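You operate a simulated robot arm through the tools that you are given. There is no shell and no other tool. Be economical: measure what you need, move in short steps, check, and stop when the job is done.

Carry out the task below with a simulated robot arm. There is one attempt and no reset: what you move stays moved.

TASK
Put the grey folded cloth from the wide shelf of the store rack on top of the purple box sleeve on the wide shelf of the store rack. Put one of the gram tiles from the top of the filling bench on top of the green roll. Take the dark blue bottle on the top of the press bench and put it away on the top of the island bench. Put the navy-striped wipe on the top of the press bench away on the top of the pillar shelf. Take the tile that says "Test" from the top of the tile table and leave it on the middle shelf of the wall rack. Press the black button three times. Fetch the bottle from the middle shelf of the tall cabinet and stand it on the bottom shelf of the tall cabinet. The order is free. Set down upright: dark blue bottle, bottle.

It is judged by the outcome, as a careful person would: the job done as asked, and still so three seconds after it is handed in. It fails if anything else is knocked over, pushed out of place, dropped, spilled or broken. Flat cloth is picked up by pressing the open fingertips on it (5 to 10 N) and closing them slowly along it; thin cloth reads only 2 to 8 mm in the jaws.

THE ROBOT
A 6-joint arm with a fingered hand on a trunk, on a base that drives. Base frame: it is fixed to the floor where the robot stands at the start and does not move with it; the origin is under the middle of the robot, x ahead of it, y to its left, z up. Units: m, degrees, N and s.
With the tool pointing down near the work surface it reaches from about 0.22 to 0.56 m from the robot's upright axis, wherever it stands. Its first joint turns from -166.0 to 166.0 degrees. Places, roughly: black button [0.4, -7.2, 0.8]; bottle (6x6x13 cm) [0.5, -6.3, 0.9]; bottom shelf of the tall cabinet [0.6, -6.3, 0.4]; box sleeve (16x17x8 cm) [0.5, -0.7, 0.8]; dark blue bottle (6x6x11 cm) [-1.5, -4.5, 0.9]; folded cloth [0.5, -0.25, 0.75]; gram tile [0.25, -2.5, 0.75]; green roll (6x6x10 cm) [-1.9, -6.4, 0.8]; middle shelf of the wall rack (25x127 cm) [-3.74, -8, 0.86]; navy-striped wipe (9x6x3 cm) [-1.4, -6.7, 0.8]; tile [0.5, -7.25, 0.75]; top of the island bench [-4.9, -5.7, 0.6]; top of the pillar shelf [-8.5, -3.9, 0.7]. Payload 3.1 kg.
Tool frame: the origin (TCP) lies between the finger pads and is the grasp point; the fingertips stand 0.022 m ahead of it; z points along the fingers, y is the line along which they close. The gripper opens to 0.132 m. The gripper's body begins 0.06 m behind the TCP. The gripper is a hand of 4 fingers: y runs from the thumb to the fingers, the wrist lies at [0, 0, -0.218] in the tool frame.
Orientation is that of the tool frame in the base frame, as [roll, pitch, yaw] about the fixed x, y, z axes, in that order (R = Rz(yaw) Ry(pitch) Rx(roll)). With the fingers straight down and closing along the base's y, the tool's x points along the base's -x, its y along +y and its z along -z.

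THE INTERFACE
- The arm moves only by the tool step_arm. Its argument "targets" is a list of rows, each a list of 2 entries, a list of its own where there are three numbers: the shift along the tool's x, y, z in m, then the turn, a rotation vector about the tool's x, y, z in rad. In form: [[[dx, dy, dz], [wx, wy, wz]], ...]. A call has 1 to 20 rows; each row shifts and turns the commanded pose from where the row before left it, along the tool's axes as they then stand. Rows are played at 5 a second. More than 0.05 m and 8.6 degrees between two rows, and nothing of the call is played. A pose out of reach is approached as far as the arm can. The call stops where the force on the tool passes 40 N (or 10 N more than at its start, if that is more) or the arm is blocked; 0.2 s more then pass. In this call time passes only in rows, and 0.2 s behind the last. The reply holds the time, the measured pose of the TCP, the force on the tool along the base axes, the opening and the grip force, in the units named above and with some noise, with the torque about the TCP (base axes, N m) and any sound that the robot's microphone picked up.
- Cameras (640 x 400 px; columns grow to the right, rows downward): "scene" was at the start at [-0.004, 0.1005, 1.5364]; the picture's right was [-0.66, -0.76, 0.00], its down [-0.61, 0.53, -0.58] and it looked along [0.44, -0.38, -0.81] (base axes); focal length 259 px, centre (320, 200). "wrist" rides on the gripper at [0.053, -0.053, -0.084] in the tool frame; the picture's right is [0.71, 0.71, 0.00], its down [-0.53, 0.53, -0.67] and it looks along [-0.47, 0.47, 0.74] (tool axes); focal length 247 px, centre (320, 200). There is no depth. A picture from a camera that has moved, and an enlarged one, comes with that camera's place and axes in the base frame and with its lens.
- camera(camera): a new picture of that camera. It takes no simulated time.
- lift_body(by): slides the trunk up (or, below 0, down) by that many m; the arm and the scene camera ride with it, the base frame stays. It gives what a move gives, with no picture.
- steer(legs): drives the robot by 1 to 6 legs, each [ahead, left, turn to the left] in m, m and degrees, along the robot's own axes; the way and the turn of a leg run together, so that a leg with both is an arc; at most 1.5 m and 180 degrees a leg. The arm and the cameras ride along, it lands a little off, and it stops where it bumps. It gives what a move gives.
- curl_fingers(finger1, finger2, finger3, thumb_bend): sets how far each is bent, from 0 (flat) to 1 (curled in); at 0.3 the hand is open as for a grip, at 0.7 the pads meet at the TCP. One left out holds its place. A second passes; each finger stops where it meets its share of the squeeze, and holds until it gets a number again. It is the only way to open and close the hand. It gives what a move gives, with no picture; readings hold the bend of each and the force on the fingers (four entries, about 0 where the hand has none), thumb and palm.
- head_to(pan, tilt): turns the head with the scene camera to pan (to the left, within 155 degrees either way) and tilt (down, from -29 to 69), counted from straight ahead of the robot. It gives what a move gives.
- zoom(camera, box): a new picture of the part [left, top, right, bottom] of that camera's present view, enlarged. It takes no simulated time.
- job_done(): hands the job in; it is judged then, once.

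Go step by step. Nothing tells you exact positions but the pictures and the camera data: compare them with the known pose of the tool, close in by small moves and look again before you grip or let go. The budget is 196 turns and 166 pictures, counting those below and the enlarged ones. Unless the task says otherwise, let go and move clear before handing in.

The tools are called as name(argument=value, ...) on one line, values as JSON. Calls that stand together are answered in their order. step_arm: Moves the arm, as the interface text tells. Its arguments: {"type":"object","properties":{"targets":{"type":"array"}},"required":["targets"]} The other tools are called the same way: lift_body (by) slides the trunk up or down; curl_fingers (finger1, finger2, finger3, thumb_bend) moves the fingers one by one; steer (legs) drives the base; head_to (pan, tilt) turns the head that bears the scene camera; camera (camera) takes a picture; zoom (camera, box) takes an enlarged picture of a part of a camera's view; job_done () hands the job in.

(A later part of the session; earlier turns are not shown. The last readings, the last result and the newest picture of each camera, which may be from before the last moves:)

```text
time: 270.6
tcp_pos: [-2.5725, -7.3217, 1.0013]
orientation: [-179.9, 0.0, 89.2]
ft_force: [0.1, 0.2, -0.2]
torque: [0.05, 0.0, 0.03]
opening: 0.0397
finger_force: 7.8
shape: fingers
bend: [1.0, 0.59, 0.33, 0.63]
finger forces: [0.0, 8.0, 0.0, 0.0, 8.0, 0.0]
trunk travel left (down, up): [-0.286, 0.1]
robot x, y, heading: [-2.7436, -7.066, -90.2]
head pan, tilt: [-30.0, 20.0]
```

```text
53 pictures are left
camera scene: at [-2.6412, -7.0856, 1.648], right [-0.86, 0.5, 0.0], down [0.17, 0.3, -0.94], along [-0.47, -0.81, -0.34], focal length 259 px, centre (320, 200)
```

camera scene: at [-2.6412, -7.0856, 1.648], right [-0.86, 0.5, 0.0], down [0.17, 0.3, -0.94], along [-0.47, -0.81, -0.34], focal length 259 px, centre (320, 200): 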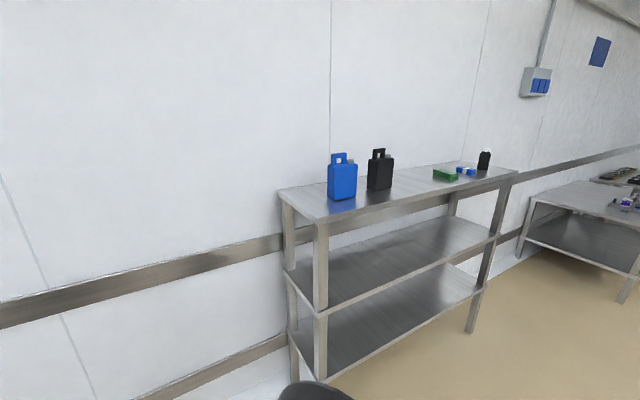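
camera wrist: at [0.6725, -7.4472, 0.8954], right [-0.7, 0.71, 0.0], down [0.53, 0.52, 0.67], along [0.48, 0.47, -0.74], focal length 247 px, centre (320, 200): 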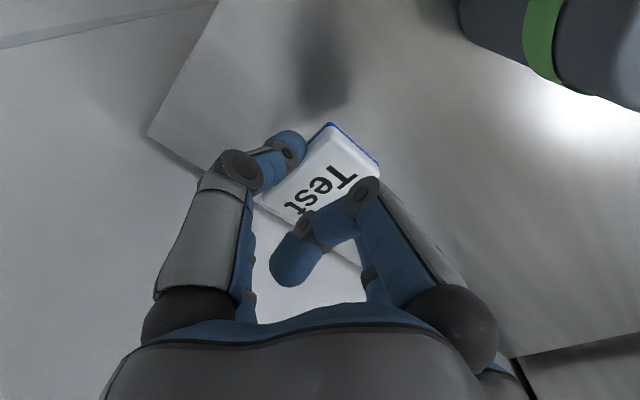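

The wall rack's middle shelf is empty: z≈0.86, front edge y≈-7.78, top shelf at 1.285. I position in front of it and lower the trunk to its earlier height.

steer(legs=[[0, -0.9, 0.2], [0.33, 0, 0]])

lift_body(by=-0.05)

step_arm(targets=[[[0, 0, 0], [0, -0.087, 0]], [[0, 0, 0], [0, -0.087, 0]], [[0, 0, 0], [0, -0.087, 0]]])

head_to(pan=10, tilt=40)

camera(camera="scene")

camera(camera="wrist")

```text
time: 277.1
tcp_pos: [-3.4756, -7.6487, 1.0001]
orientation: [-179.9, 0.0, 89.3]
ft_force: [0.1, 0.6, -0.1]
torque: [0.03, 0.02, 0.0]
opening: 0.0398
finger_force: 8.7
shape: fingers
bend: [1.0, 0.59, 0.33, 0.63]
finger forces: [0.0, 8.1, 0.0, 0.1, 7.9, 0.1]
trunk travel left (down, up): [-0.286, 0.1]
robot x, y, heading: [-3.6479, -7.3907, -90.2]
head pan, tilt: [-30.0, 20.0]
```

```text
time: 278.1
tcp_pos: [-3.4765, -7.6479, 0.9503]
orientation: [-179.9, -0.1, 89.3]
ft_force: [0.2, -0.3, -0.5]
torque: [0.03, 0.02, 0.0]
opening: 0.0397
finger_force: 7.2
shape: fingers
bend: [1.0, 0.59, 0.33, 0.63]
finger forces: [0.0, 8.0, 0.1, 0.0, 8.1, 0.1]
trunk travel left (down, up): [-0.236, 0.15]
robot x, y, heading: [-3.6463, -7.3905, -90.2]
head pan, tilt: [-30.0, 20.0]
```

```text
time: 278.9
tcp_pos: [-3.4759, -7.6479, 0.9513]
orientation: [180.0, 15.0, 89.4]
ft_force: [-0.7, -0.2, -0.7]
torque: [0.02, 0.01, -0.01]
opening: 0.0397
finger_force: 7.9
shape: fingers
bend: [1.0, 0.59, 0.33, 0.63]
finger forces: [0.0, 7.9, 0.0, 0.1, 8.0, 0.0]
trunk travel left (down, up): [-0.236, 0.15]
robot x, y, heading: [-3.6491, -7.3949, -90.3]
head pan, tilt: [-30.0, 20.0]
```

```text
time: 279.9
tcp_pos: [-3.4761, -7.6472, 0.9508]
orientation: [-179.9, 14.9, 89.3]
ft_force: [-0.1, -1.2, 0.6]
torque: [0.01, 0.02, 0.03]
opening: 0.0396
finger_force: 8.2
shape: fingers
bend: [1.0, 0.59, 0.33, 0.63]
finger forces: [0.0, 8.0, 0.0, 0.0, 8.1, 0.0]
trunk travel left (down, up): [-0.236, 0.15]
robot x, y, heading: [-3.6462, -7.3895, -90.1]
head pan, tilt: [10.0, 40.0]
```

```text
52 pictures are left
camera scene: at [-3.4841, -7.4161, 1.5668], right [-0.99, -0.17, 0.0], down [-0.11, 0.63, -0.77], along [0.13, -0.76, -0.64], focal length 259 px, centre (320, 200)
```

scene: 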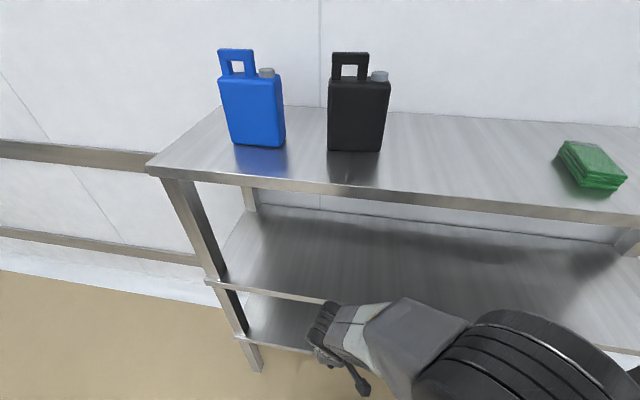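

```text
51 pictures are left
camera wrist: at [-3.5289, -7.5746, 1.0196], right [0.71, 0.68, -0.18], down [0.52, -0.34, 0.78], along [0.46, -0.65, -0.6], focal length 247 px, centre (320, 200)
```

wrist: 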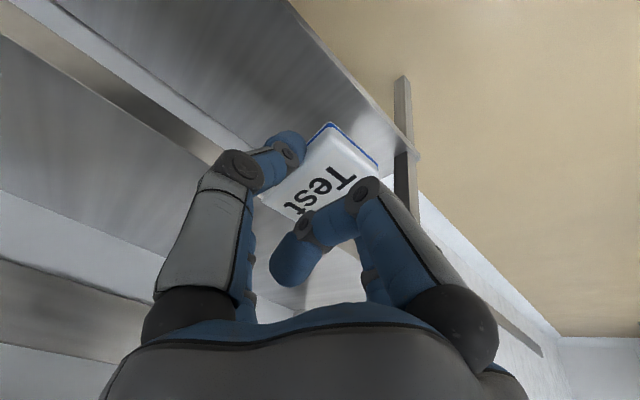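

The middle shelf's front edge is at y≈-7.795. I tilt to 25°, lower a bit and reach in over the shelf in small rows.

step_arm(targets=[[[0, 0, 0], [0, -0.087, 0]], [[0, 0, 0], [0, -0.087, 0]], [[0.0148, 0, 0.0317], [0, 0, 0]], [[-0.0362, 0, 0.0169], [0, 0, 0]], [[-0.0362, 0, 0.0169], [0, 0, 0]], [[-0.0362, 0, 0.0169], [0, 0, 0]], [[-0.0362, 0, 0.0169], [0, 0, 0]], [[-0.0362, 0, 0.0169], [0, 0, 0]]])

camera(camera="wrist")

camera(camera="scene")

```text
time: 281.7
tcp_pos: [-3.4787, -7.8476, 0.9152]
orientation: [-179.9, 24.8, 89.3]
ft_force: [0.4, -0.7, -0.3]
torque: [0.03, 0.01, 0.01]
opening: 0.0397
finger_force: 7.7
shape: fingers
bend: [1.0, 0.59, 0.33, 0.63]
finger forces: [0.1, 8.0, 0.0, 0.0, 8.0, 0.1]
trunk travel left (down, up): [-0.236, 0.15]
robot x, y, heading: [-3.6471, -7.3947, -90.0]
head pan, tilt: [10.0, 40.0]
```

```text
50 pictures are left
camera wrist: at [-3.5312, -7.765, 0.9706], right [0.71, 0.63, -0.3], down [0.52, -0.2, 0.83], along [0.46, -0.75, -0.48], focal length 247 px, centre (320, 200)
```

wrist: 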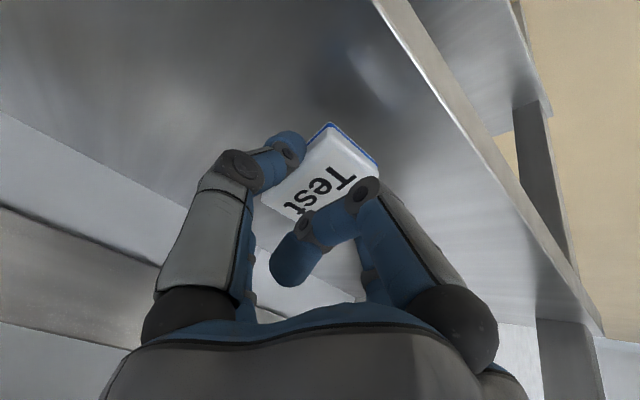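

```text
49 pictures are left
camera scene: at [-3.4841, -7.4172, 1.5668], right [-0.99, -0.17, 0.0], down [-0.11, 0.63, -0.77], along [0.13, -0.75, -0.64], focal length 259 px, centre (320, 200)
```

scene: 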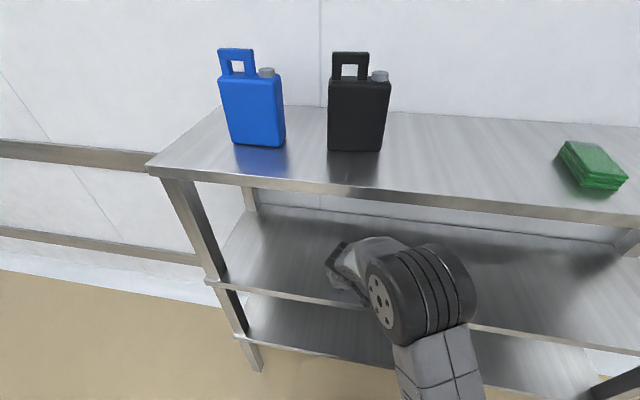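

The tile is over the shelf, well behind the front edge. Lowering until its near end touches.

step_arm(targets=[[[0.0042, 0, 0.0091], [0, 0, 0]], [[0.0021, 0, 0.0045], [0, 0, 0]], [[0.0017, 0, 0.0036], [0, 0, 0]]])

camera(camera="wrist")

```text
time: 282.5
tcp_pos: [-3.4782, -7.8485, 0.8953]
orientation: [-179.8, 24.9, 89.4]
ft_force: [0.6, -0.2, -0.3]
torque: [0.02, -0.02, 0.01]
opening: 0.0398
finger_force: 8.3
shape: fingers
bend: [1.0, 0.59, 0.33, 0.63]
finger forces: [0.0, 8.0, 0.1, 0.1, 7.9, 0.0]
trunk travel left (down, up): [-0.236, 0.15]
robot x, y, heading: [-3.6497, -7.3951, -90.3]
head pan, tilt: [10.0, 40.0]
```

```text
48 pictures are left
camera wrist: at [-3.5312, -7.7638, 0.9514], right [0.71, 0.63, -0.3], down [0.52, -0.2, 0.83], along [0.46, -0.75, -0.48], focal length 247 px, centre (320, 200)
```

wrist: 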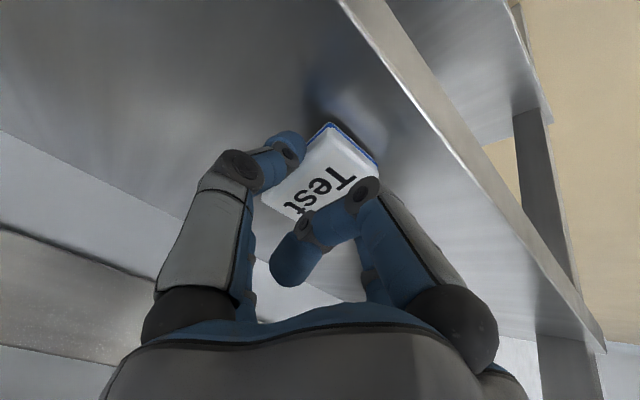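

step_arm(targets=[[[0.0013, 0, 0.0027], [0, 0, 0]], [[0.0013, 0, 0.0027], [0, 0, 0]], [[0.0013, 0, 0.0027], [0, 0, 0]]])

```text
time: 283.3
tcp_pos: [-3.4775, -7.8474, 0.8883]
orientation: [-179.8, 24.8, 89.3]
ft_force: [-0.6, -0.2, 2.9]
torque: [-0.01, -0.08, -0.01]
opening: 0.0395
finger_force: 9.1
shape: fingers
bend: [1.0, 0.59, 0.33, 0.63]
finger forces: [0.1, 9.5, 0.0, 0.0, 8.6, 0.0]
trunk travel left (down, up): [-0.236, 0.15]
robot x, y, heading: [-3.6467, -7.3948, -90.3]
head pan, tilt: [10.0, 40.0]
```

step_arm(targets=[[[0.0013, 0, 0.0027], [0.0, 0.05, 0]], [[0.0013, 0, 0.0027], [0, 0.05, 0]], [[0.0013, 0, 0.0027], [0, 0.05, 0]]])

camera(camera="wrist")

```text
time: 284.0
tcp_pos: [-3.4766, -7.8522, 0.887]
orientation: [179.5, 19.5, 89.1]
ft_force: [-1.8, 1.4, 15.0]
torque: [-0.01, -0.2, -0.03]
opening: 0.04
finger_force: 15.6
shape: fingers
bend: [1.0, 0.59, 0.33, 0.63]
finger forces: [0.0, 20.3, 0.0, 0.0, 11.3, 0.1]
trunk travel left (down, up): [-0.236, 0.15]
robot x, y, heading: [-3.65, -7.3934, -90.1]
head pan, tilt: [10.0, 40.0]
stopped in row 3: the force on the tool passed its limit at 44 N (the readings are from after the stop); the commanded pose is now the measured one
```

```text
47 pictures are left
camera wrist: at [-3.5298, -7.7735, 0.9494], right [0.72, 0.66, -0.23], down [0.52, -0.28, 0.81], along [0.47, -0.7, -0.54], focal length 247 px, centre (320, 200)
```

wrist: 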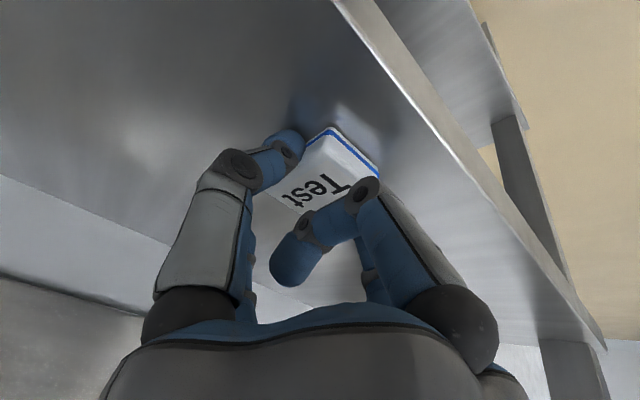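

The tile seems to have pivoted nearly flat with the fingertips on the shelf. I relieve the pressure and release gently.

step_arm(targets=[[[-0.0008, 0, -0.0018], [0, 0, 0]]])

curl_fingers(finger2=0.56, thumb_bend=0.59)

camera(camera="wrist")

```text
time: 284.4
tcp_pos: [-3.4764, -7.8525, 0.8871]
orientation: [179.6, 19.3, 89.3]
ft_force: [-0.8, -0.9, 8.8]
torque: [-0.07, -0.15, -0.01]
opening: 0.0401
finger_force: 12.2
shape: fingers
bend: [1.0, 0.59, 0.33, 0.63]
finger forces: [0.1, 15.2, 0.0, 0.0, 9.2, 0.1]
trunk travel left (down, up): [-0.236, 0.15]
robot x, y, heading: [-3.6448, -7.3946, -90.1]
head pan, tilt: [10.0, 40.0]
```

```text
time: 285.4
tcp_pos: [-3.4776, -7.8515, 0.8888]
orientation: [179.7, 19.2, 89.1]
ft_force: [0.3, -1.2, 7.5]
torque: [-0.07, -0.05, -0.03]
opening: 0.0421
finger_force: 3.4
shape: fingers
bend: [1.0, 0.58, 0.33, 0.6]
finger forces: [0.1, 5.2, 0.0, 0.1, 3.2, 0.0]
trunk travel left (down, up): [-0.236, 0.15]
robot x, y, heading: [-3.6504, -7.3917, -89.9]
head pan, tilt: [10.0, 40.0]
```

```text
46 pictures are left
camera wrist: at [-3.5303, -7.7736, 0.9501], right [0.72, 0.66, -0.23], down [0.52, -0.28, 0.81], along [0.47, -0.7, -0.54], focal length 247 px, centre (320, 200)
```

wrist: 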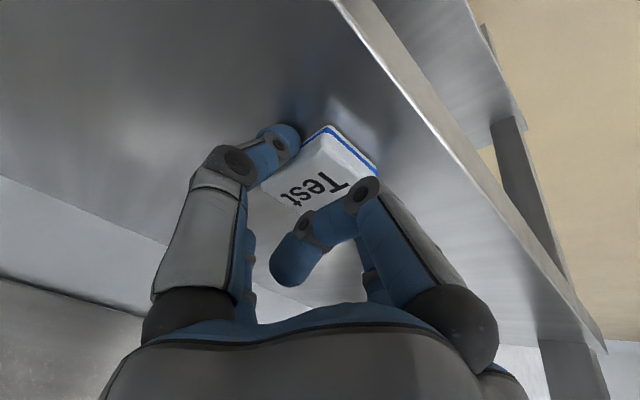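

step_arm(targets=[[[-0.001, 0, -0.0028], [0, 0, 0]]])

curl_fingers(finger2=0.5, thumb_bend=0.5)

step_arm(targets=[[[0, 0, -0.01], [0, 0, 0]], [[0, 0, -0.03], [0, 0, 0]], [[0, 0, -0.04], [0, 0, 0]], [[0.03, 0, -0.03], [0, 0, 0]], [[0.04, 0, -0.02], [0, 0, 0]]])

camera(camera="wrist")

```text
time: 285.8
tcp_pos: [-3.4773, -7.8509, 0.8892]
orientation: [179.7, 19.0, 89.2]
ft_force: [-0.3, 0.2, -0.9]
torque: [0.02, 0.02, 0.02]
opening: 0.0423
finger_force: 0.0
shape: fingers
bend: [1.0, 0.56, 0.33, 0.59]
finger forces: [0.1, 0.0, 0.0, 0.1, 0.0, 0.0]
trunk travel left (down, up): [-0.236, 0.15]
robot x, y, heading: [-3.6494, -7.3938, -90.0]
head pan, tilt: [10.0, 40.0]
```

```text
time: 286.8
tcp_pos: [-3.4761, -7.8524, 0.8898]
orientation: [179.7, 19.2, 89.1]
ft_force: [0.2, -0.4, -0.6]
torque: [0.01, -0.03, -0.03]
opening: 0.0514
finger_force: 0.1
shape: fingers
bend: [1.0, 0.5, 0.33, 0.5]
finger forces: [0.0, 0.0, 0.1, 0.0, 0.1, 0.0]
trunk travel left (down, up): [-0.236, 0.15]
robot x, y, heading: [-3.645, -7.3928, -90.1]
head pan, tilt: [10.0, 40.0]
```

```text
time: 288.0
tcp_pos: [-3.4755, -7.7416, 0.9899]
orientation: [179.6, 19.2, 89.2]
ft_force: [0.1, 0.8, -1.0]
torque: [0.0, 0.0, 0.04]
opening: 0.0515
finger_force: 0.1
shape: fingers
bend: [1.0, 0.5, 0.33, 0.5]
finger forces: [0.0, 0.1, 0.1, 0.0, 0.1, 0.0]
trunk travel left (down, up): [-0.236, 0.15]
robot x, y, heading: [-3.6435, -7.393, -89.9]
head pan, tilt: [10.0, 40.0]
```

```text
45 pictures are left
camera wrist: at [-3.5287, -7.6628, 1.052], right [0.72, 0.66, -0.23], down [0.52, -0.28, 0.81], along [0.47, -0.7, -0.54], focal length 247 px, centre (320, 200)
```

wrist: 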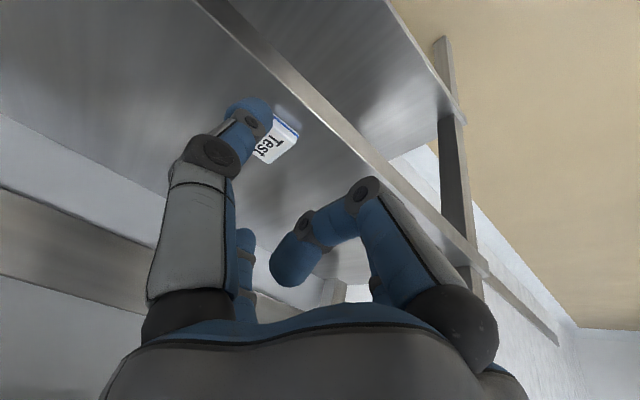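

The tile lies on the middle shelf. Next, the dark blue bottle at about (-1.50, -4.50): I level the hand and drive round to the north end of the press bench.

step_arm(targets=[[[0.03, 0, -0.02], [0, 0.084, 0]], [[0.03, 0, 0], [0, 0.084, 0]], [[0.03, 0, 0], [0, 0.084, 0]], [[0.0, 0, 0], [0, 0.084, 0]]])

curl_fingers(finger1=0.3, finger2=0.3, finger3=0.3, thumb_bend=0.3)

steer(legs=[[-0.3, 0, 0], [0, 0.9, 0], [-1.5, 0, 0], [-1.5, 0, 0], [-0.4, 0, 0], [0, 1.1, 0]])

head_to(pan=0, tilt=40)

camera(camera="scene")

```text
time: 289.0
tcp_pos: [-3.4733, -7.6492, 0.9867]
orientation: [179.5, -0.3, 89.3]
ft_force: [-0.4, 0.2, 0.1]
torque: [0.03, -0.05, -0.01]
opening: 0.0515
finger_force: 0.0
shape: fingers
bend: [1.0, 0.5, 0.33, 0.5]
finger forces: [0.0, 0.0, 0.1, 0.0, 0.0, 0.0]
trunk travel left (down, up): [-0.236, 0.15]
robot x, y, heading: [-3.6481, -7.3892, -90.1]
head pan, tilt: [10.0, 40.0]
```

```text
time: 290.0
tcp_pos: [-3.4745, -7.6483, 0.986]
orientation: [179.7, -0.2, 89.3]
ft_force: [0.8, -0.6, -0.1]
torque: [-0.02, 0.02, -0.03]
opening: 0.0876
finger_force: 0.0
shape: fingers
bend: [0.3, 0.3, 0.3, 0.3]
finger forces: [0.1, 0.0, 0.0, 0.0, 0.1, 0.0]
trunk travel left (down, up): [-0.236, 0.15]
robot x, y, heading: [-3.6484, -7.3922, -89.9]
head pan, tilt: [10.0, 40.0]
```

```text
time: 317.8
tcp_pos: [-1.4651, -3.9476, 0.9865]
orientation: [179.6, -0.2, 89.2]
ft_force: [0.0, 0.5, 0.3]
torque: [0.0, 0.0, 0.01]
opening: 0.0873
finger_force: 0.1
shape: fingers
bend: [0.3, 0.3, 0.3, 0.3]
finger forces: [0.0, 0.0, 0.0, 0.0, 0.0, 0.0]
trunk travel left (down, up): [-0.236, 0.15]
robot x, y, heading: [-1.6348, -3.6908, -90.1]
head pan, tilt: [10.0, 40.0]
```

```text
time: 318.6
tcp_pos: [-1.4646, -3.9473, 0.9862]
orientation: [179.6, -0.1, 89.2]
ft_force: [0.5, -0.4, -0.5]
torque: [0.03, -0.01, 0.0]
opening: 0.0873
finger_force: 0.2
shape: fingers
bend: [0.3, 0.3, 0.3, 0.3]
finger forces: [0.0, 0.0, 0.0, 0.0, 0.1, 0.0]
trunk travel left (down, up): [-0.236, 0.15]
robot x, y, heading: [-1.6394, -3.6896, -90.1]
head pan, tilt: [0.0, 40.0]
```

```text
44 pictures are left
camera scene: at [-1.4889, -3.716, 1.5668], right [-1.0, 0.0, 0.0], down [0.0, 0.64, -0.77], along [0.0, -0.77, -0.64], focal length 259 px, centre (320, 200)
```

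scene: 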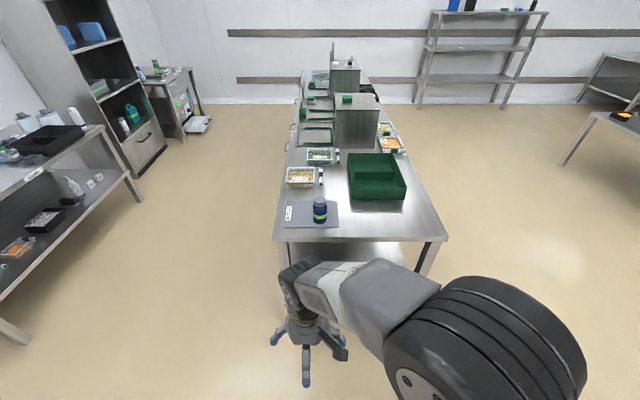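

The dark blue bottle is at about (-1.489, -4.505) near the bench's north edge. I drive up and bring the hand above it.

steer(legs=[[0.33, 0, 0]])

step_arm(targets=[[[-0.045, -0.005, -0.004], [0, 0, 0]], [[-0.045, -0.005, 0], [0, 0, 0]], [[-0.045, -0.005, 0], [0, 0, 0]], [[-0.045, -0.005, 0], [0, 0, 0]], [[-0.045, -0.005, 0], [0, 0, 0]]])

camera(camera="wrist")

camera(camera="scene")

```text
time: 320.7
tcp_pos: [-1.4657, -4.2776, 0.9856]
orientation: [179.7, -0.1, 89.0]
ft_force: [0.0, -0.1, 0.4]
torque: [0.03, 0.0, 0.03]
opening: 0.0877
finger_force: 0.0
shape: fingers
bend: [0.3, 0.3, 0.3, 0.3]
finger forces: [0.1, 0.0, 0.1, 0.0, 0.0, 0.0]
trunk travel left (down, up): [-0.236, 0.15]
robot x, y, heading: [-1.6364, -4.0209, -90.2]
head pan, tilt: [0.0, 40.0]
```

```text
time: 321.9
tcp_pos: [-1.4942, -4.5022, 0.9885]
orientation: [179.6, -0.3, 89.1]
ft_force: [0.2, 0.0, 0.4]
torque: [0.03, -0.02, 0.0]
opening: 0.0877
finger_force: 0.0
shape: fingers
bend: [0.3, 0.3, 0.3, 0.3]
finger forces: [0.0, 0.0, 0.1, 0.1, 0.1, 0.1]
trunk travel left (down, up): [-0.236, 0.15]
robot x, y, heading: [-1.6422, -4.0184, -90.1]
head pan, tilt: [0.0, 40.0]
```

```text
43 pictures are left
camera wrist: at [-1.5482, -4.4481, 1.0746], right [0.72, 0.7, 0.01], down [0.51, -0.54, 0.67], along [0.47, -0.48, -0.74], focal length 247 px, centre (320, 200)
```

wrist: 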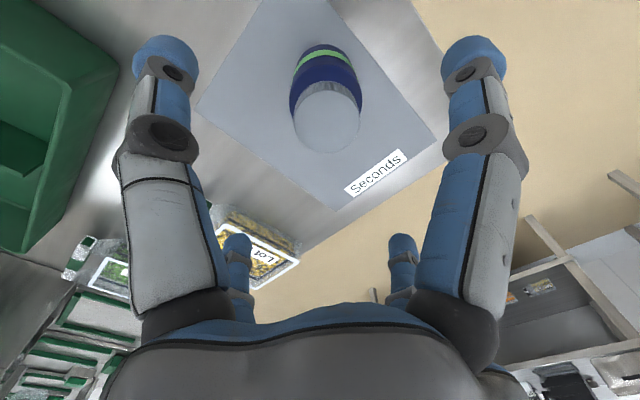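

```text
42 pictures are left
camera scene: at [-1.4901, -4.0472, 1.5668], right [-1.0, 0.0, 0.0], down [0.0, 0.64, -0.77], along [0.0, -0.77, -0.64], focal length 259 px, centre (320, 200)
```

scene: 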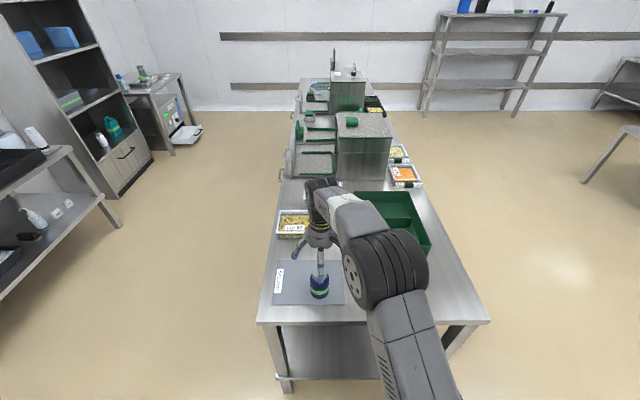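

The cap's centre is at (-1.493, -4.494). I descend around the bottle.

step_arm(targets=[[[0.004, 0.0005, 0.02], [0, 0, 0]], [[0.004, 0.0005, 0.02], [0, 0, 0]], [[0, 0, 0.025], [0, 0, 0]], [[0, 0, 0.025], [0, 0, 0]], [[0, 0, 0.02], [0, 0, 0]]])

camera(camera="wrist")

```text
time: 323.1
tcp_pos: [-1.4926, -4.4946, 0.8792]
orientation: [179.6, -0.2, 89.1]
ft_force: [-0.2, 0.0, -0.3]
torque: [0.03, -0.01, -0.01]
opening: 0.0876
finger_force: 0.0
shape: fingers
bend: [0.3, 0.3, 0.3, 0.3]
finger forces: [0.1, 0.0, 0.0, 0.0, 0.0, 0.0]
trunk travel left (down, up): [-0.236, 0.15]
robot x, y, heading: [-1.6391, -4.0188, -90.4]
head pan, tilt: [0.0, 40.0]
```

```text
41 pictures are left
camera wrist: at [-1.5459, -4.4405, 0.9649], right [0.72, 0.7, 0.01], down [0.51, -0.53, 0.67], along [0.47, -0.48, -0.74], focal length 247 px, centre (320, 200)
```

wrist: 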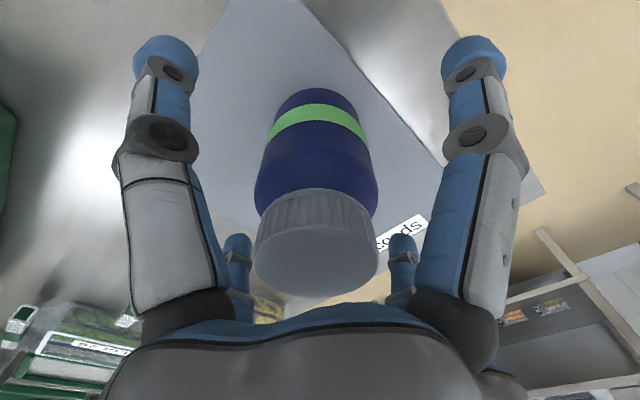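

Centred. A centimetre lower, then close all four fingers.

step_arm(targets=[[[0, 0, 0.01], [0, 0, 0]]])

curl_fingers(finger1=0.46, finger2=0.46, finger3=0.46, thumb_bend=0.46)

curl_fingers(finger1=0.62, finger2=0.62, finger3=0.62, thumb_bend=0.62)

step_arm(targets=[[[0, 0, -0.01], [0, 0, 0]], [[0, 0, -0.02], [0, 0, 0]], [[0, 0, -0.03], [0, 0, 0]]])

camera(camera="wrist")

```text
time: 323.5
tcp_pos: [-1.4938, -4.4945, 0.8696]
orientation: [179.7, -0.1, 89.1]
ft_force: [0.0, -0.1, 0.8]
torque: [0.02, 0.01, -0.02]
opening: 0.0873
finger_force: 0.1
shape: fingers
bend: [0.3, 0.3, 0.3, 0.3]
finger forces: [0.0, 0.0, 0.0, 0.1, 0.0, 0.0]
trunk travel left (down, up): [-0.236, 0.15]
robot x, y, heading: [-1.6359, -4.0204, -90.1]
head pan, tilt: [0.0, 40.0]
```

```text
time: 324.5
tcp_pos: [-1.4914, -4.4941, 0.8698]
orientation: [179.6, -0.2, 89.0]
ft_force: [-0.2, 0.9, -0.4]
torque: [-0.02, 0.0, 0.01]
opening: 0.0506
finger_force: 0.0
shape: fingers
bend: [0.46, 0.46, 0.46, 0.46]
finger forces: [0.1, 0.1, 0.0, 0.0, 0.0, 0.0]
trunk travel left (down, up): [-0.236, 0.15]
robot x, y, heading: [-1.6398, -4.0202, -90.5]
head pan, tilt: [0.0, 40.0]
```

```text
time: 325.5
tcp_pos: [-1.4921, -4.4943, 0.8704]
orientation: [179.6, -0.1, 89.1]
ft_force: [-0.2, 0.1, 0.3]
torque: [-0.01, 0.03, 0.01]
opening: 0.0295
finger_force: 12.7
shape: fingers
bend: [0.55, 0.54, 0.53, 0.56]
finger forces: [4.8, 6.1, 6.6, 0.0, 7.7, 0.0]
trunk travel left (down, up): [-0.236, 0.15]
robot x, y, heading: [-1.6392, -4.0188, -90.2]
head pan, tilt: [0.0, 40.0]
```

```text
time: 326.3
tcp_pos: [-1.4921, -4.4938, 0.9301]
orientation: [179.7, -0.1, 89.1]
ft_force: [0.5, -0.3, -1.5]
torque: [0.01, -0.01, 0.01]
opening: 0.0297
finger_force: 11.8
shape: fingers
bend: [0.55, 0.54, 0.53, 0.56]
finger forces: [4.7, 6.1, 6.4, 0.0, 7.4, 0.0]
trunk travel left (down, up): [-0.236, 0.15]
robot x, y, heading: [-1.6394, -4.0179, -90.0]
head pan, tilt: [0.0, 40.0]
```

```text
40 pictures are left
camera wrist: at [-1.5463, -4.4401, 1.0146], right [0.72, 0.7, 0.01], down [0.51, -0.53, 0.67], along [0.47, -0.48, -0.74], focal length 247 px, centre (320, 200)
```

wrist: 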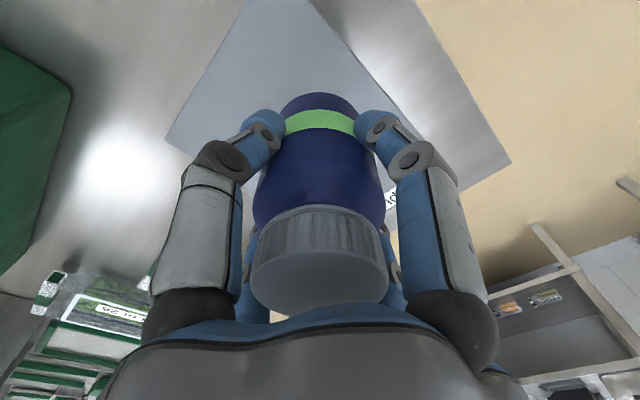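

The bottle is up. I retract, back off and head west to look at the island bench.

step_arm(targets=[[[0.02, 0, -0.03], [0, 0, 0]], [[0.03, 0, -0.03], [0, 0, 0]], [[0.04, 0, -0.01], [0, 0, 0]], [[0.04, 0, 0], [0, 0, 0]], [[0.04, 0, 0], [0, 0, 0]], [[0.03, 0, 0], [0, 0, 0]]])

steer(legs=[[-0.35, 0, 0], [0, -1.5, 0]])

head_to(pan=-30, tilt=28)

camera(camera="scene")

```text
time: 327.7
tcp_pos: [-1.491, -4.2926, 1.0007]
orientation: [179.5, 0.1, 89.1]
ft_force: [0.0, 0.0, -1.8]
torque: [0.01, 0.0, 0.01]
opening: 0.0294
finger_force: 12.2
shape: fingers
bend: [0.55, 0.54, 0.53, 0.56]
finger forces: [4.8, 6.1, 6.3, 0.0, 7.3, 0.0]
trunk travel left (down, up): [-0.236, 0.15]
robot x, y, heading: [-1.6412, -4.0212, -90.1]
head pan, tilt: [0.0, 40.0]
```

```text
time: 337.0
tcp_pos: [-2.9855, -3.9273, 1.0012]
orientation: [179.6, -0.1, 88.4]
ft_force: [0.9, 0.1, -1.6]
torque: [0.0, -0.02, 0.0]
opening: 0.0297
finger_force: 12.3
shape: fingers
bend: [0.55, 0.54, 0.53, 0.56]
finger forces: [4.7, 6.1, 6.3, 0.0, 7.2, 0.1]
trunk travel left (down, up): [-0.236, 0.15]
robot x, y, heading: [-3.1293, -3.6513, -91.0]
head pan, tilt: [0.0, 40.0]
```

```text
time: 337.9
tcp_pos: [-2.9854, -3.9297, 0.9996]
orientation: [179.7, -0.1, 88.3]
ft_force: [-0.6, 0.1, -1.3]
torque: [0.04, 0.01, 0.0]
opening: 0.0295
finger_force: 12.6
shape: fingers
bend: [0.55, 0.54, 0.53, 0.56]
finger forces: [4.8, 6.1, 6.4, 0.0, 7.2, 0.0]
trunk travel left (down, up): [-0.236, 0.15]
robot x, y, heading: [-3.1287, -3.6531, -90.9]
head pan, tilt: [-30.0, 28.0]
```

```text
39 pictures are left
camera scene: at [-3.0267, -3.6737, 1.5853], right [-0.86, 0.51, 0.0], down [0.24, 0.4, -0.88], along [-0.45, -0.76, -0.47], focal length 259 px, centre (320, 200)
```

scene: 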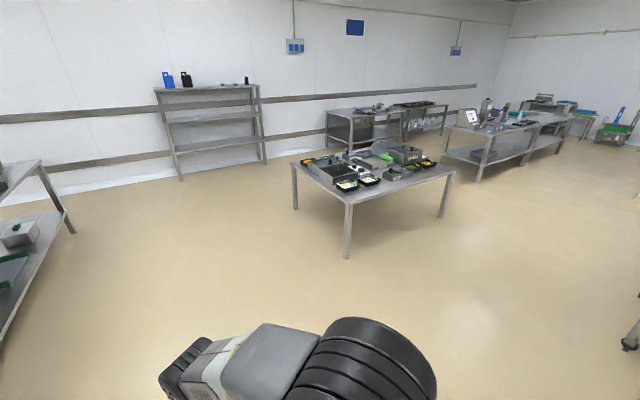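

zoom(camera="scene", box=[280, 130, 470, 260])

```text
3.08 times, centred on (375, 195) of scene
camera zoom: at [-3.0267, -3.6737, 1.5853], right [-0.86, 0.51, 0.0], down [0.24, 0.4, -0.88], along [-0.45, -0.76, -0.47], focal length 797 px, centre (151, 215)
```

zoom: 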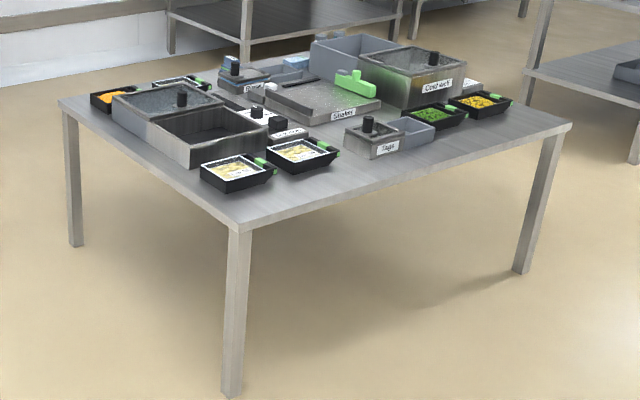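

There's a free strip near (-4.55, -5.18) on the island's north side (top z≈0.6). A trolley stands near (-5.1, -3.6), so I go ahead first, then west.

steer(legs=[[0.75, 0, 0.9], [0, -1.5, 0]])

lift_body(by=-0.12)

head_to(pan=0, tilt=45)

camera(camera="scene")

```text
time: 349.0
tcp_pos: [-4.4852, -4.6717, 1.0001]
orientation: [179.6, 0.0, 88.7]
ft_force: [-0.5, -0.1, -2.0]
torque: [-0.01, 0.01, 0.01]
opening: 0.0293
finger_force: 12.4
shape: fingers
bend: [0.55, 0.54, 0.53, 0.56]
finger forces: [4.8, 6.1, 6.4, 0.0, 7.2, 0.1]
trunk travel left (down, up): [-0.236, 0.15]
robot x, y, heading: [-4.6309, -4.3938, -90.8]
head pan, tilt: [-30.0, 28.0]
```

```text
time: 350.5
tcp_pos: [-4.4859, -4.6715, 0.8816]
orientation: [179.5, -0.1, 88.8]
ft_force: [0.6, -0.3, -1.3]
torque: [-0.02, 0.01, 0.0]
opening: 0.0294
finger_force: 12.0
shape: fingers
bend: [0.55, 0.54, 0.53, 0.56]
finger forces: [4.8, 6.1, 6.4, 0.0, 7.2, 0.0]
trunk travel left (down, up): [-0.115, 0.27]
robot x, y, heading: [-4.631, -4.3957, -90.7]
head pan, tilt: [-30.0, 28.0]
```

```text
time: 351.5
tcp_pos: [-4.4849, -4.6717, 0.8816]
orientation: [179.6, 0.1, 88.7]
ft_force: [0.4, -0.4, -2.3]
torque: [0.02, -0.02, 0.02]
opening: 0.0293
finger_force: 12.2
shape: fingers
bend: [0.55, 0.54, 0.53, 0.56]
finger forces: [4.8, 6.1, 6.5, 0.1, 7.2, 0.0]
trunk travel left (down, up): [-0.115, 0.27]
robot x, y, heading: [-4.632, -4.398, -90.7]
head pan, tilt: [0.0, 45.0]
```

```text
37 pictures are left
camera scene: at [-4.4832, -4.42, 1.4401], right [-1.0, 0.01, 0.0], down [0.01, 0.71, -0.71], along [-0.01, -0.71, -0.71], focal length 259 px, centre (320, 200)
```

scene: 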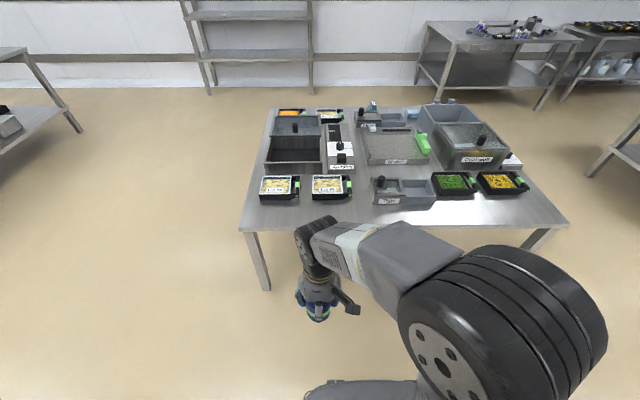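

The strip in front of the trays is free (y −5.09…−5.26). I drive up and extend the arm above it.

steer(legs=[[0.28, 0, 0.7]])

step_arm(targets=[[[-0.043, 0, 0], [0, 0, 0]], [[-0.043, 0, 0], [0, 0, 0]], [[-0.043, 0, 0], [0, 0, 0]], [[-0.043, 0, 0], [0, 0, 0]], [[-0.043, 0, 0], [0, 0, 0]]])

lift_body(by=-0.11)

camera(camera="scene")

camera(camera="wrist")

```text
time: 353.4
tcp_pos: [-4.4847, -4.951, 0.8803]
orientation: [179.6, -0.1, 89.3]
ft_force: [-0.9, -0.5, -1.7]
torque: [0.02, 0.02, 0.02]
opening: 0.0297
finger_force: 12.6
shape: fingers
bend: [0.55, 0.54, 0.53, 0.56]
finger forces: [4.8, 6.1, 6.4, 0.1, 7.2, 0.0]
trunk travel left (down, up): [-0.115, 0.27]
robot x, y, heading: [-4.632, -4.6757, -90.2]
head pan, tilt: [0.0, 45.0]
```

```text
time: 354.6
tcp_pos: [-4.4861, -5.1652, 0.8778]
orientation: [179.7, -0.3, 89.4]
ft_force: [1.4, -1.0, -1.2]
torque: [0.01, 0.02, -0.04]
opening: 0.0291
finger_force: 12.0
shape: fingers
bend: [0.55, 0.54, 0.53, 0.56]
finger forces: [4.9, 6.2, 6.4, 0.0, 7.1, 0.0]
trunk travel left (down, up): [-0.115, 0.27]
robot x, y, heading: [-4.6339, -4.6742, -90.3]
head pan, tilt: [0.0, 45.0]
```

```text
time: 356.1
tcp_pos: [-4.487, -5.1649, 0.7694]
orientation: [179.6, -0.1, 89.4]
ft_force: [-0.1, 0.7, -1.7]
torque: [-0.03, 0.0, -0.01]
opening: 0.029
finger_force: 12.7
shape: fingers
bend: [0.55, 0.54, 0.53, 0.56]
finger forces: [4.6, 6.2, 6.4, 0.1, 7.1, 0.1]
trunk travel left (down, up): [-0.005, 0.38]
robot x, y, heading: [-4.633, -4.6771, -90.3]
head pan, tilt: [0.0, 45.0]
```

```text
36 pictures are left
camera scene: at [-4.4849, -4.6988, 1.3301], right [-1.0, 0.0, 0.0], down [0.0, 0.71, -0.71], along [0.0, -0.71, -0.71], focal length 259 px, centre (320, 200)
```

scene: 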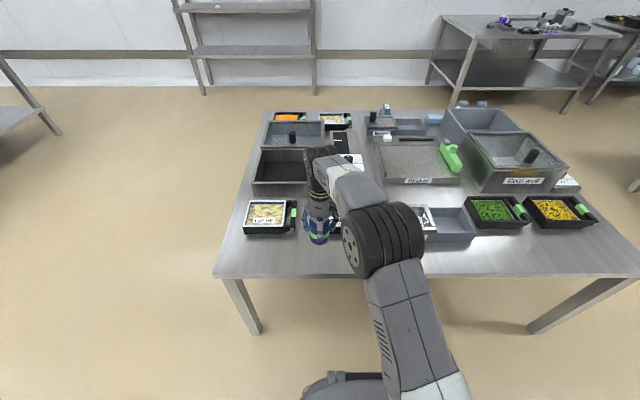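

```text
35 pictures are left
camera wrist: at [-4.5405, -5.1114, 0.8544], right [0.72, 0.7, 0.01], down [0.52, -0.53, 0.67], along [0.47, -0.48, -0.74], focal length 247 px, centre (320, 200)
```

wrist: 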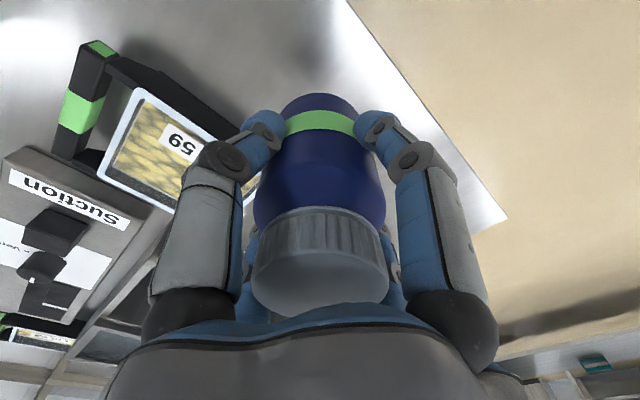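

The spot is clear: about 5 cm from the edge and 6 cm from the tray. I lower the bottle.

step_arm(targets=[[[0, 0, 0.03], [0, 0, 0]], [[0, 0, 0.03], [0, 0, 0]], [[0, 0, 0.02], [0, 0, 0]], [[0, 0, 0.006], [0, 0, 0]]])

zoom(camera="scene", box=[240, 180, 400, 290])

```text
time: 357.1
tcp_pos: [-4.4872, -5.1657, 0.6824]
orientation: [179.8, -0.1, 89.3]
ft_force: [-0.4, -0.4, -2.8]
torque: [-0.01, 0.0, 0.01]
opening: 0.029
finger_force: 12.3
shape: fingers
bend: [0.55, 0.54, 0.53, 0.56]
finger forces: [4.8, 6.2, 6.4, 0.0, 7.0, 0.0]
trunk travel left (down, up): [-0.005, 0.38]
robot x, y, heading: [-4.6352, -4.6764, -90.0]
head pan, tilt: [0.0, 45.0]
```

```text
3.64 times, centred on (320, 235) of scene
camera zoom: at [-4.4849, -4.6989, 1.3302], right [-1.0, 0.0, 0.0], down [0.0, 0.71, -0.71], along [0.0, -0.71, -0.71], focal length 942 px, centre (320, 73)
```

zoom: 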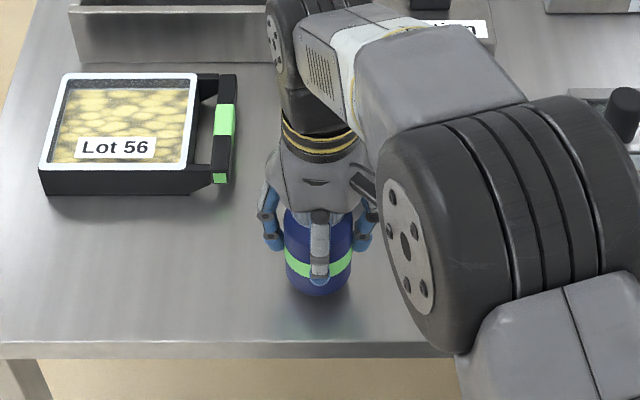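

step_arm(targets=[[[0, 0, 0.004], [0, 0, 0]], [[0, 0, 0.003], [0, 0, 0]], [[0, 0, 0.003], [0, 0, 0]]])

```text
time: 357.9
tcp_pos: [-4.4871, -5.1637, 0.6729]
orientation: [179.7, -0.1, 89.3]
ft_force: [0.3, 0.1, -2.1]
torque: [-0.03, 0.01, 0.03]
opening: 0.029
finger_force: 12.2
shape: fingers
bend: [0.55, 0.54, 0.53, 0.56]
finger forces: [4.8, 6.2, 6.4, 0.1, 7.0, 0.1]
trunk travel left (down, up): [-0.005, 0.38]
robot x, y, heading: [-4.6299, -4.677, -90.3]
head pan, tilt: [0.0, 45.0]
```

step_arm(targets=[[[0, 0, 0.003], [0, 0, 0]], [[0, 0, 0.003], [0, 0, 0]]])

```text
time: 358.5
tcp_pos: [-4.4876, -5.165, 0.6667]
orientation: [179.6, 0.0, 89.3]
ft_force: [-0.2, -0.6, -2.0]
torque: [-0.03, 0.02, -0.03]
opening: 0.029
finger_force: 12.3
shape: fingers
bend: [0.55, 0.54, 0.53, 0.56]
finger forces: [4.8, 6.2, 6.4, 0.1, 7.0, 0.0]
trunk travel left (down, up): [-0.005, 0.38]
robot x, y, heading: [-4.6302, -4.6748, -90.1]
head pan, tilt: [0.0, 45.0]
```

step_arm(targets=[[[0, 0, 0.003], [0, 0, 0]], [[0, 0, 0.003], [0, 0, 0]]])

step_arm(targets=[[[0, 0, 0.003], [0, 0, 0]]])

```text
time: 359.1
tcp_pos: [-4.4865, -5.1648, 0.6657]
orientation: [179.5, 0.2, 89.3]
ft_force: [-0.1, 0.4, 20.1]
torque: [-0.06, 0.04, 0.01]
opening: 0.0288
finger_force: 14.1
shape: fingers
bend: [0.55, 0.54, 0.53, 0.56]
finger forces: [5.7, 7.0, 7.1, 0.1, 8.6, 0.0]
trunk travel left (down, up): [-0.005, 0.38]
robot x, y, heading: [-4.6344, -4.6747, -89.9]
head pan, tilt: [0.0, 45.0]
```

```text
time: 359.5
tcp_pos: [-4.4871, -5.1645, 0.6609]
orientation: [179.5, 0.2, 89.2]
ft_force: [-0.4, -2.3, 22.8]
torque: [-0.12, 0.04, 0.07]
opening: 0.0286
finger_force: 14.6
shape: fingers
bend: [0.55, 0.54, 0.53, 0.56]
finger forces: [5.8, 7.8, 8.1, 0.1, 9.0, 0.0]
trunk travel left (down, up): [-0.005, 0.38]
robot x, y, heading: [-4.6324, -4.6756, -90.1]
head pan, tilt: [0.0, 45.0]
```

Firmly down. I relieve the pressure and open the fingers in two stages.

step_arm(targets=[[[0, 0, -0.004], [0, 0, 0]]])

curl_fingers(finger1=0.5, finger2=0.49, finger3=0.49, thumb_bend=0.51)

curl_fingers(finger1=0.38, finger2=0.38, finger3=0.4, thumb_bend=0.38)

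step_arm(targets=[[[0, 0, -0.02], [0, 0, 0]], [[0, 0, -0.03], [0, 0, 0]], [[0, 0, -0.04], [0, 0, 0]], [[0, 0, -0.04], [0, 0, 0]], [[0.03, 0, -0.03], [0, 0, 0]], [[0.045, 0, 0], [0, 0, 0]], [[0.045, 0, 0], [0, 0, 0]], [[0.045, 0, 0], [0, 0, 0]], [[0.045, 0, 0], [0, 0, 0]]])

camera(camera="scene")

```text
time: 359.9
tcp_pos: [-4.4864, -5.1649, 0.6622]
orientation: [179.6, -0.3, 89.3]
ft_force: [0.1, -2.5, 7.5]
torque: [-0.13, 0.0, 0.02]
opening: 0.0288
finger_force: 14.0
shape: fingers
bend: [0.55, 0.54, 0.53, 0.56]
finger forces: [5.1, 7.2, 7.4, 0.0, 8.0, 0.0]
trunk travel left (down, up): [-0.005, 0.38]
robot x, y, heading: [-4.631, -4.6775, -90.2]
head pan, tilt: [0.0, 45.0]
```

```text
time: 360.9
tcp_pos: [-4.486, -5.1647, 0.6623]
orientation: [179.6, -0.1, 89.3]
ft_force: [-0.2, -0.1, -0.1]
torque: [-0.01, -0.04, 0.0]
opening: 0.039
finger_force: 0.0
shape: fingers
bend: [0.5, 0.49, 0.49, 0.51]
finger forces: [0.1, 0.1, 0.1, 0.0, 0.0, 0.0]
trunk travel left (down, up): [-0.005, 0.38]
robot x, y, heading: [-4.6337, -4.6776, -90.1]
head pan, tilt: [0.0, 45.0]
```

```text
time: 361.9
tcp_pos: [-4.4861, -5.1639, 0.6632]
orientation: [179.6, -0.1, 89.3]
ft_force: [-0.2, 0.1, -0.3]
torque: [0.01, 0.01, 0.0]
opening: 0.069
finger_force: 0.0
shape: fingers
bend: [0.38, 0.38, 0.4, 0.38]
finger forces: [0.0, 0.1, 0.1, 0.1, 0.0, 0.0]
trunk travel left (down, up): [-0.005, 0.38]
robot x, y, heading: [-4.6363, -4.6795, -89.8]
head pan, tilt: [0.0, 45.0]
```

```text
time: 363.9
tcp_pos: [-4.485, -4.9543, 0.8237]
orientation: [179.6, 0.0, 89.3]
ft_force: [0.4, 0.1, -0.7]
torque: [0.0, 0.0, -0.01]
opening: 0.0691
finger_force: 0.0
shape: fingers
bend: [0.38, 0.38, 0.4, 0.38]
finger forces: [0.0, 0.1, 0.1, 0.0, 0.1, 0.0]
trunk travel left (down, up): [-0.005, 0.38]
robot x, y, heading: [-4.6322, -4.6788, -90.5]
head pan, tilt: [0.0, 45.0]
```

```text
33 pictures are left
camera scene: at [-4.4851, -4.6982, 1.3302], right [-1.0, 0.0, 0.0], down [0.0, 0.71, -0.71], along [0.0, -0.71, -0.71], focal length 259 px, centre (320, 200)
```

scene: 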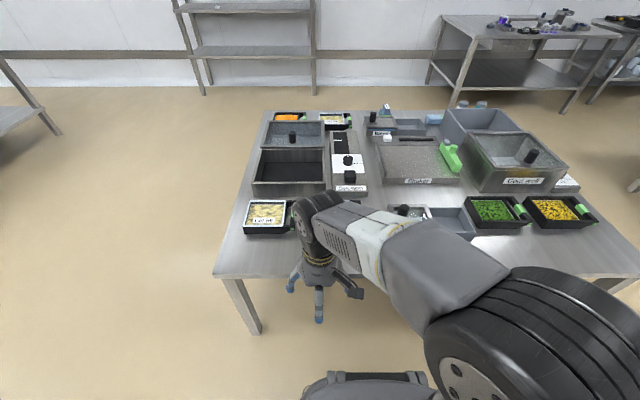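

The bottle was released upright; I'll verify it as I back away. I raise the trunk and drive round to the east side of the press bench for the wipe.

lift_body(by=0.225)

steer(legs=[[-0.73, 0, 0]])

zoom(camera="scene", box=[230, 80, 430, 220])

steer(legs=[[0, 1.5, 0.4], [0, 1.5, 0], [0, 0.66, 0], [1.4, 0, 0], [1.3, 0, 0]])

head_to(pan=-85, tilt=45)

camera(camera="scene")

```text
time: 366.2
tcp_pos: [-4.4846, -4.9548, 1.0493]
orientation: [179.6, -0.1, 89.3]
ft_force: [0.2, -0.7, 0.8]
torque: [0.01, 0.03, 0.0]
opening: 0.0688
finger_force: 0.1
shape: fingers
bend: [0.38, 0.38, 0.4, 0.38]
finger forces: [0.0, 0.1, 0.1, 0.1, 0.1, 0.1]
trunk travel left (down, up): [-0.23, 0.155]
robot x, y, heading: [-4.6323, -4.6777, -90.2]
head pan, tilt: [0.0, 45.0]
```

```text
time: 370.2
tcp_pos: [-4.4844, -4.2155, 1.0499]
orientation: [179.6, 0.0, 89.9]
ft_force: [0.1, 0.5, 0.8]
torque: [0.0, 0.01, -0.01]
opening: 0.0692
finger_force: 0.0
shape: fingers
bend: [0.38, 0.38, 0.4, 0.38]
finger forces: [0.0, 0.1, 0.0, 0.0, 0.0, 0.1]
trunk travel left (down, up): [-0.23, 0.155]
robot x, y, heading: [-4.6385, -3.9392, -89.2]
head pan, tilt: [0.0, 45.0]
```

```text
2.86 times, centred on (330, 150) of scene
camera zoom: at [-4.4869, -3.9583, 1.5546], right [-1.0, -0.01, 0.0], down [-0.01, 0.71, -0.71], along [0.01, -0.71, -0.71], focal length 740 px, centre (291, 343)
```

zoom: 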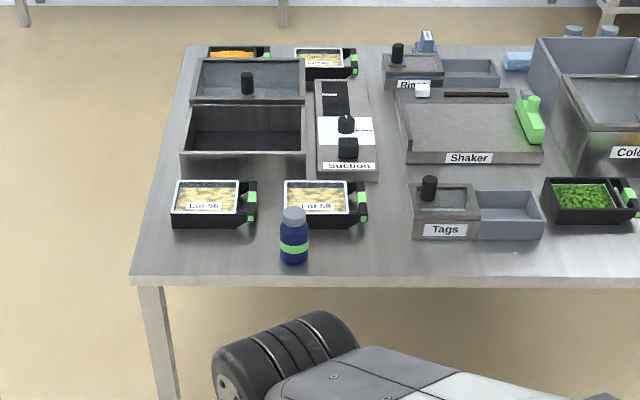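

```text
time: 400.7
tcp_pos: [-0.7823, -6.8529, 1.0477]
orientation: [179.6, -0.1, 89.6]
ft_force: [-0.1, 0.2, -0.6]
torque: [0.01, -0.02, -0.02]
opening: 0.0688
finger_force: 0.1
shape: fingers
bend: [0.38, 0.38, 0.4, 0.38]
finger forces: [0.0, 0.0, 0.0, 0.0, 0.0, 0.0]
trunk travel left (down, up): [-0.23, 0.155]
robot x, y, heading: [-0.9316, -6.5733, -90.0]
head pan, tilt: [0.0, 45.0]
```

```text
time: 402.3
tcp_pos: [-0.782, -6.8522, 1.0478]
orientation: [179.6, -0.1, 89.5]
ft_force: [-0.4, 0.4, 0.1]
torque: [-0.01, 0.0, 0.0]
opening: 0.0691
finger_force: 0.0
shape: fingers
bend: [0.38, 0.38, 0.4, 0.38]
finger forces: [0.0, 0.0, 0.0, 0.0, 0.0, 0.0]
trunk travel left (down, up): [-0.23, 0.155]
robot x, y, heading: [-0.9352, -6.5732, -89.9]
head pan, tilt: [-85.0, 45.0]
```

```text
31 pictures are left
camera scene: at [-0.8652, -6.5222, 1.5546], right [-0.09, 1.0, 0.0], down [0.7, 0.06, -0.71], along [-0.7, -0.06, -0.71], focal length 259 px, centre (320, 200)
```

scene: 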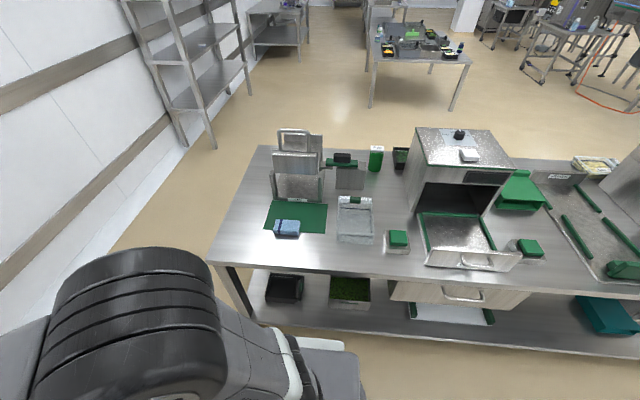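

The blue bottle stands upright on the island. Here I see the folded blue wipe on the bench by the green mat; zooming in.

zoom(camera="scene", box=[250, 190, 370, 270])

```text
5.00 times, centred on (310, 230) of scene
camera zoom: at [-0.8652, -6.5222, 1.5546], right [-0.09, 1.0, 0.0], down [0.7, 0.06, -0.71], along [-0.7, -0.06, -0.71], focal length 1295 px, centre (370, 50)
```

zoom: 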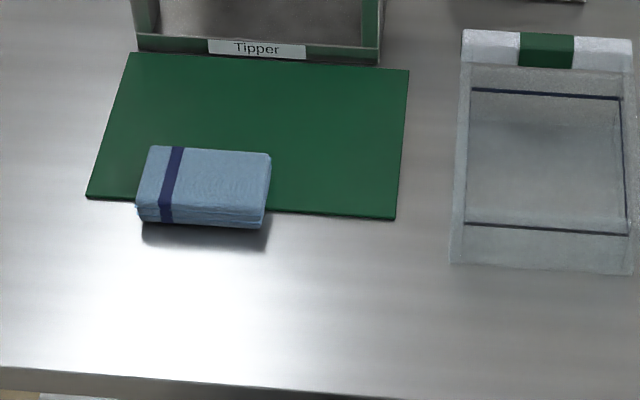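

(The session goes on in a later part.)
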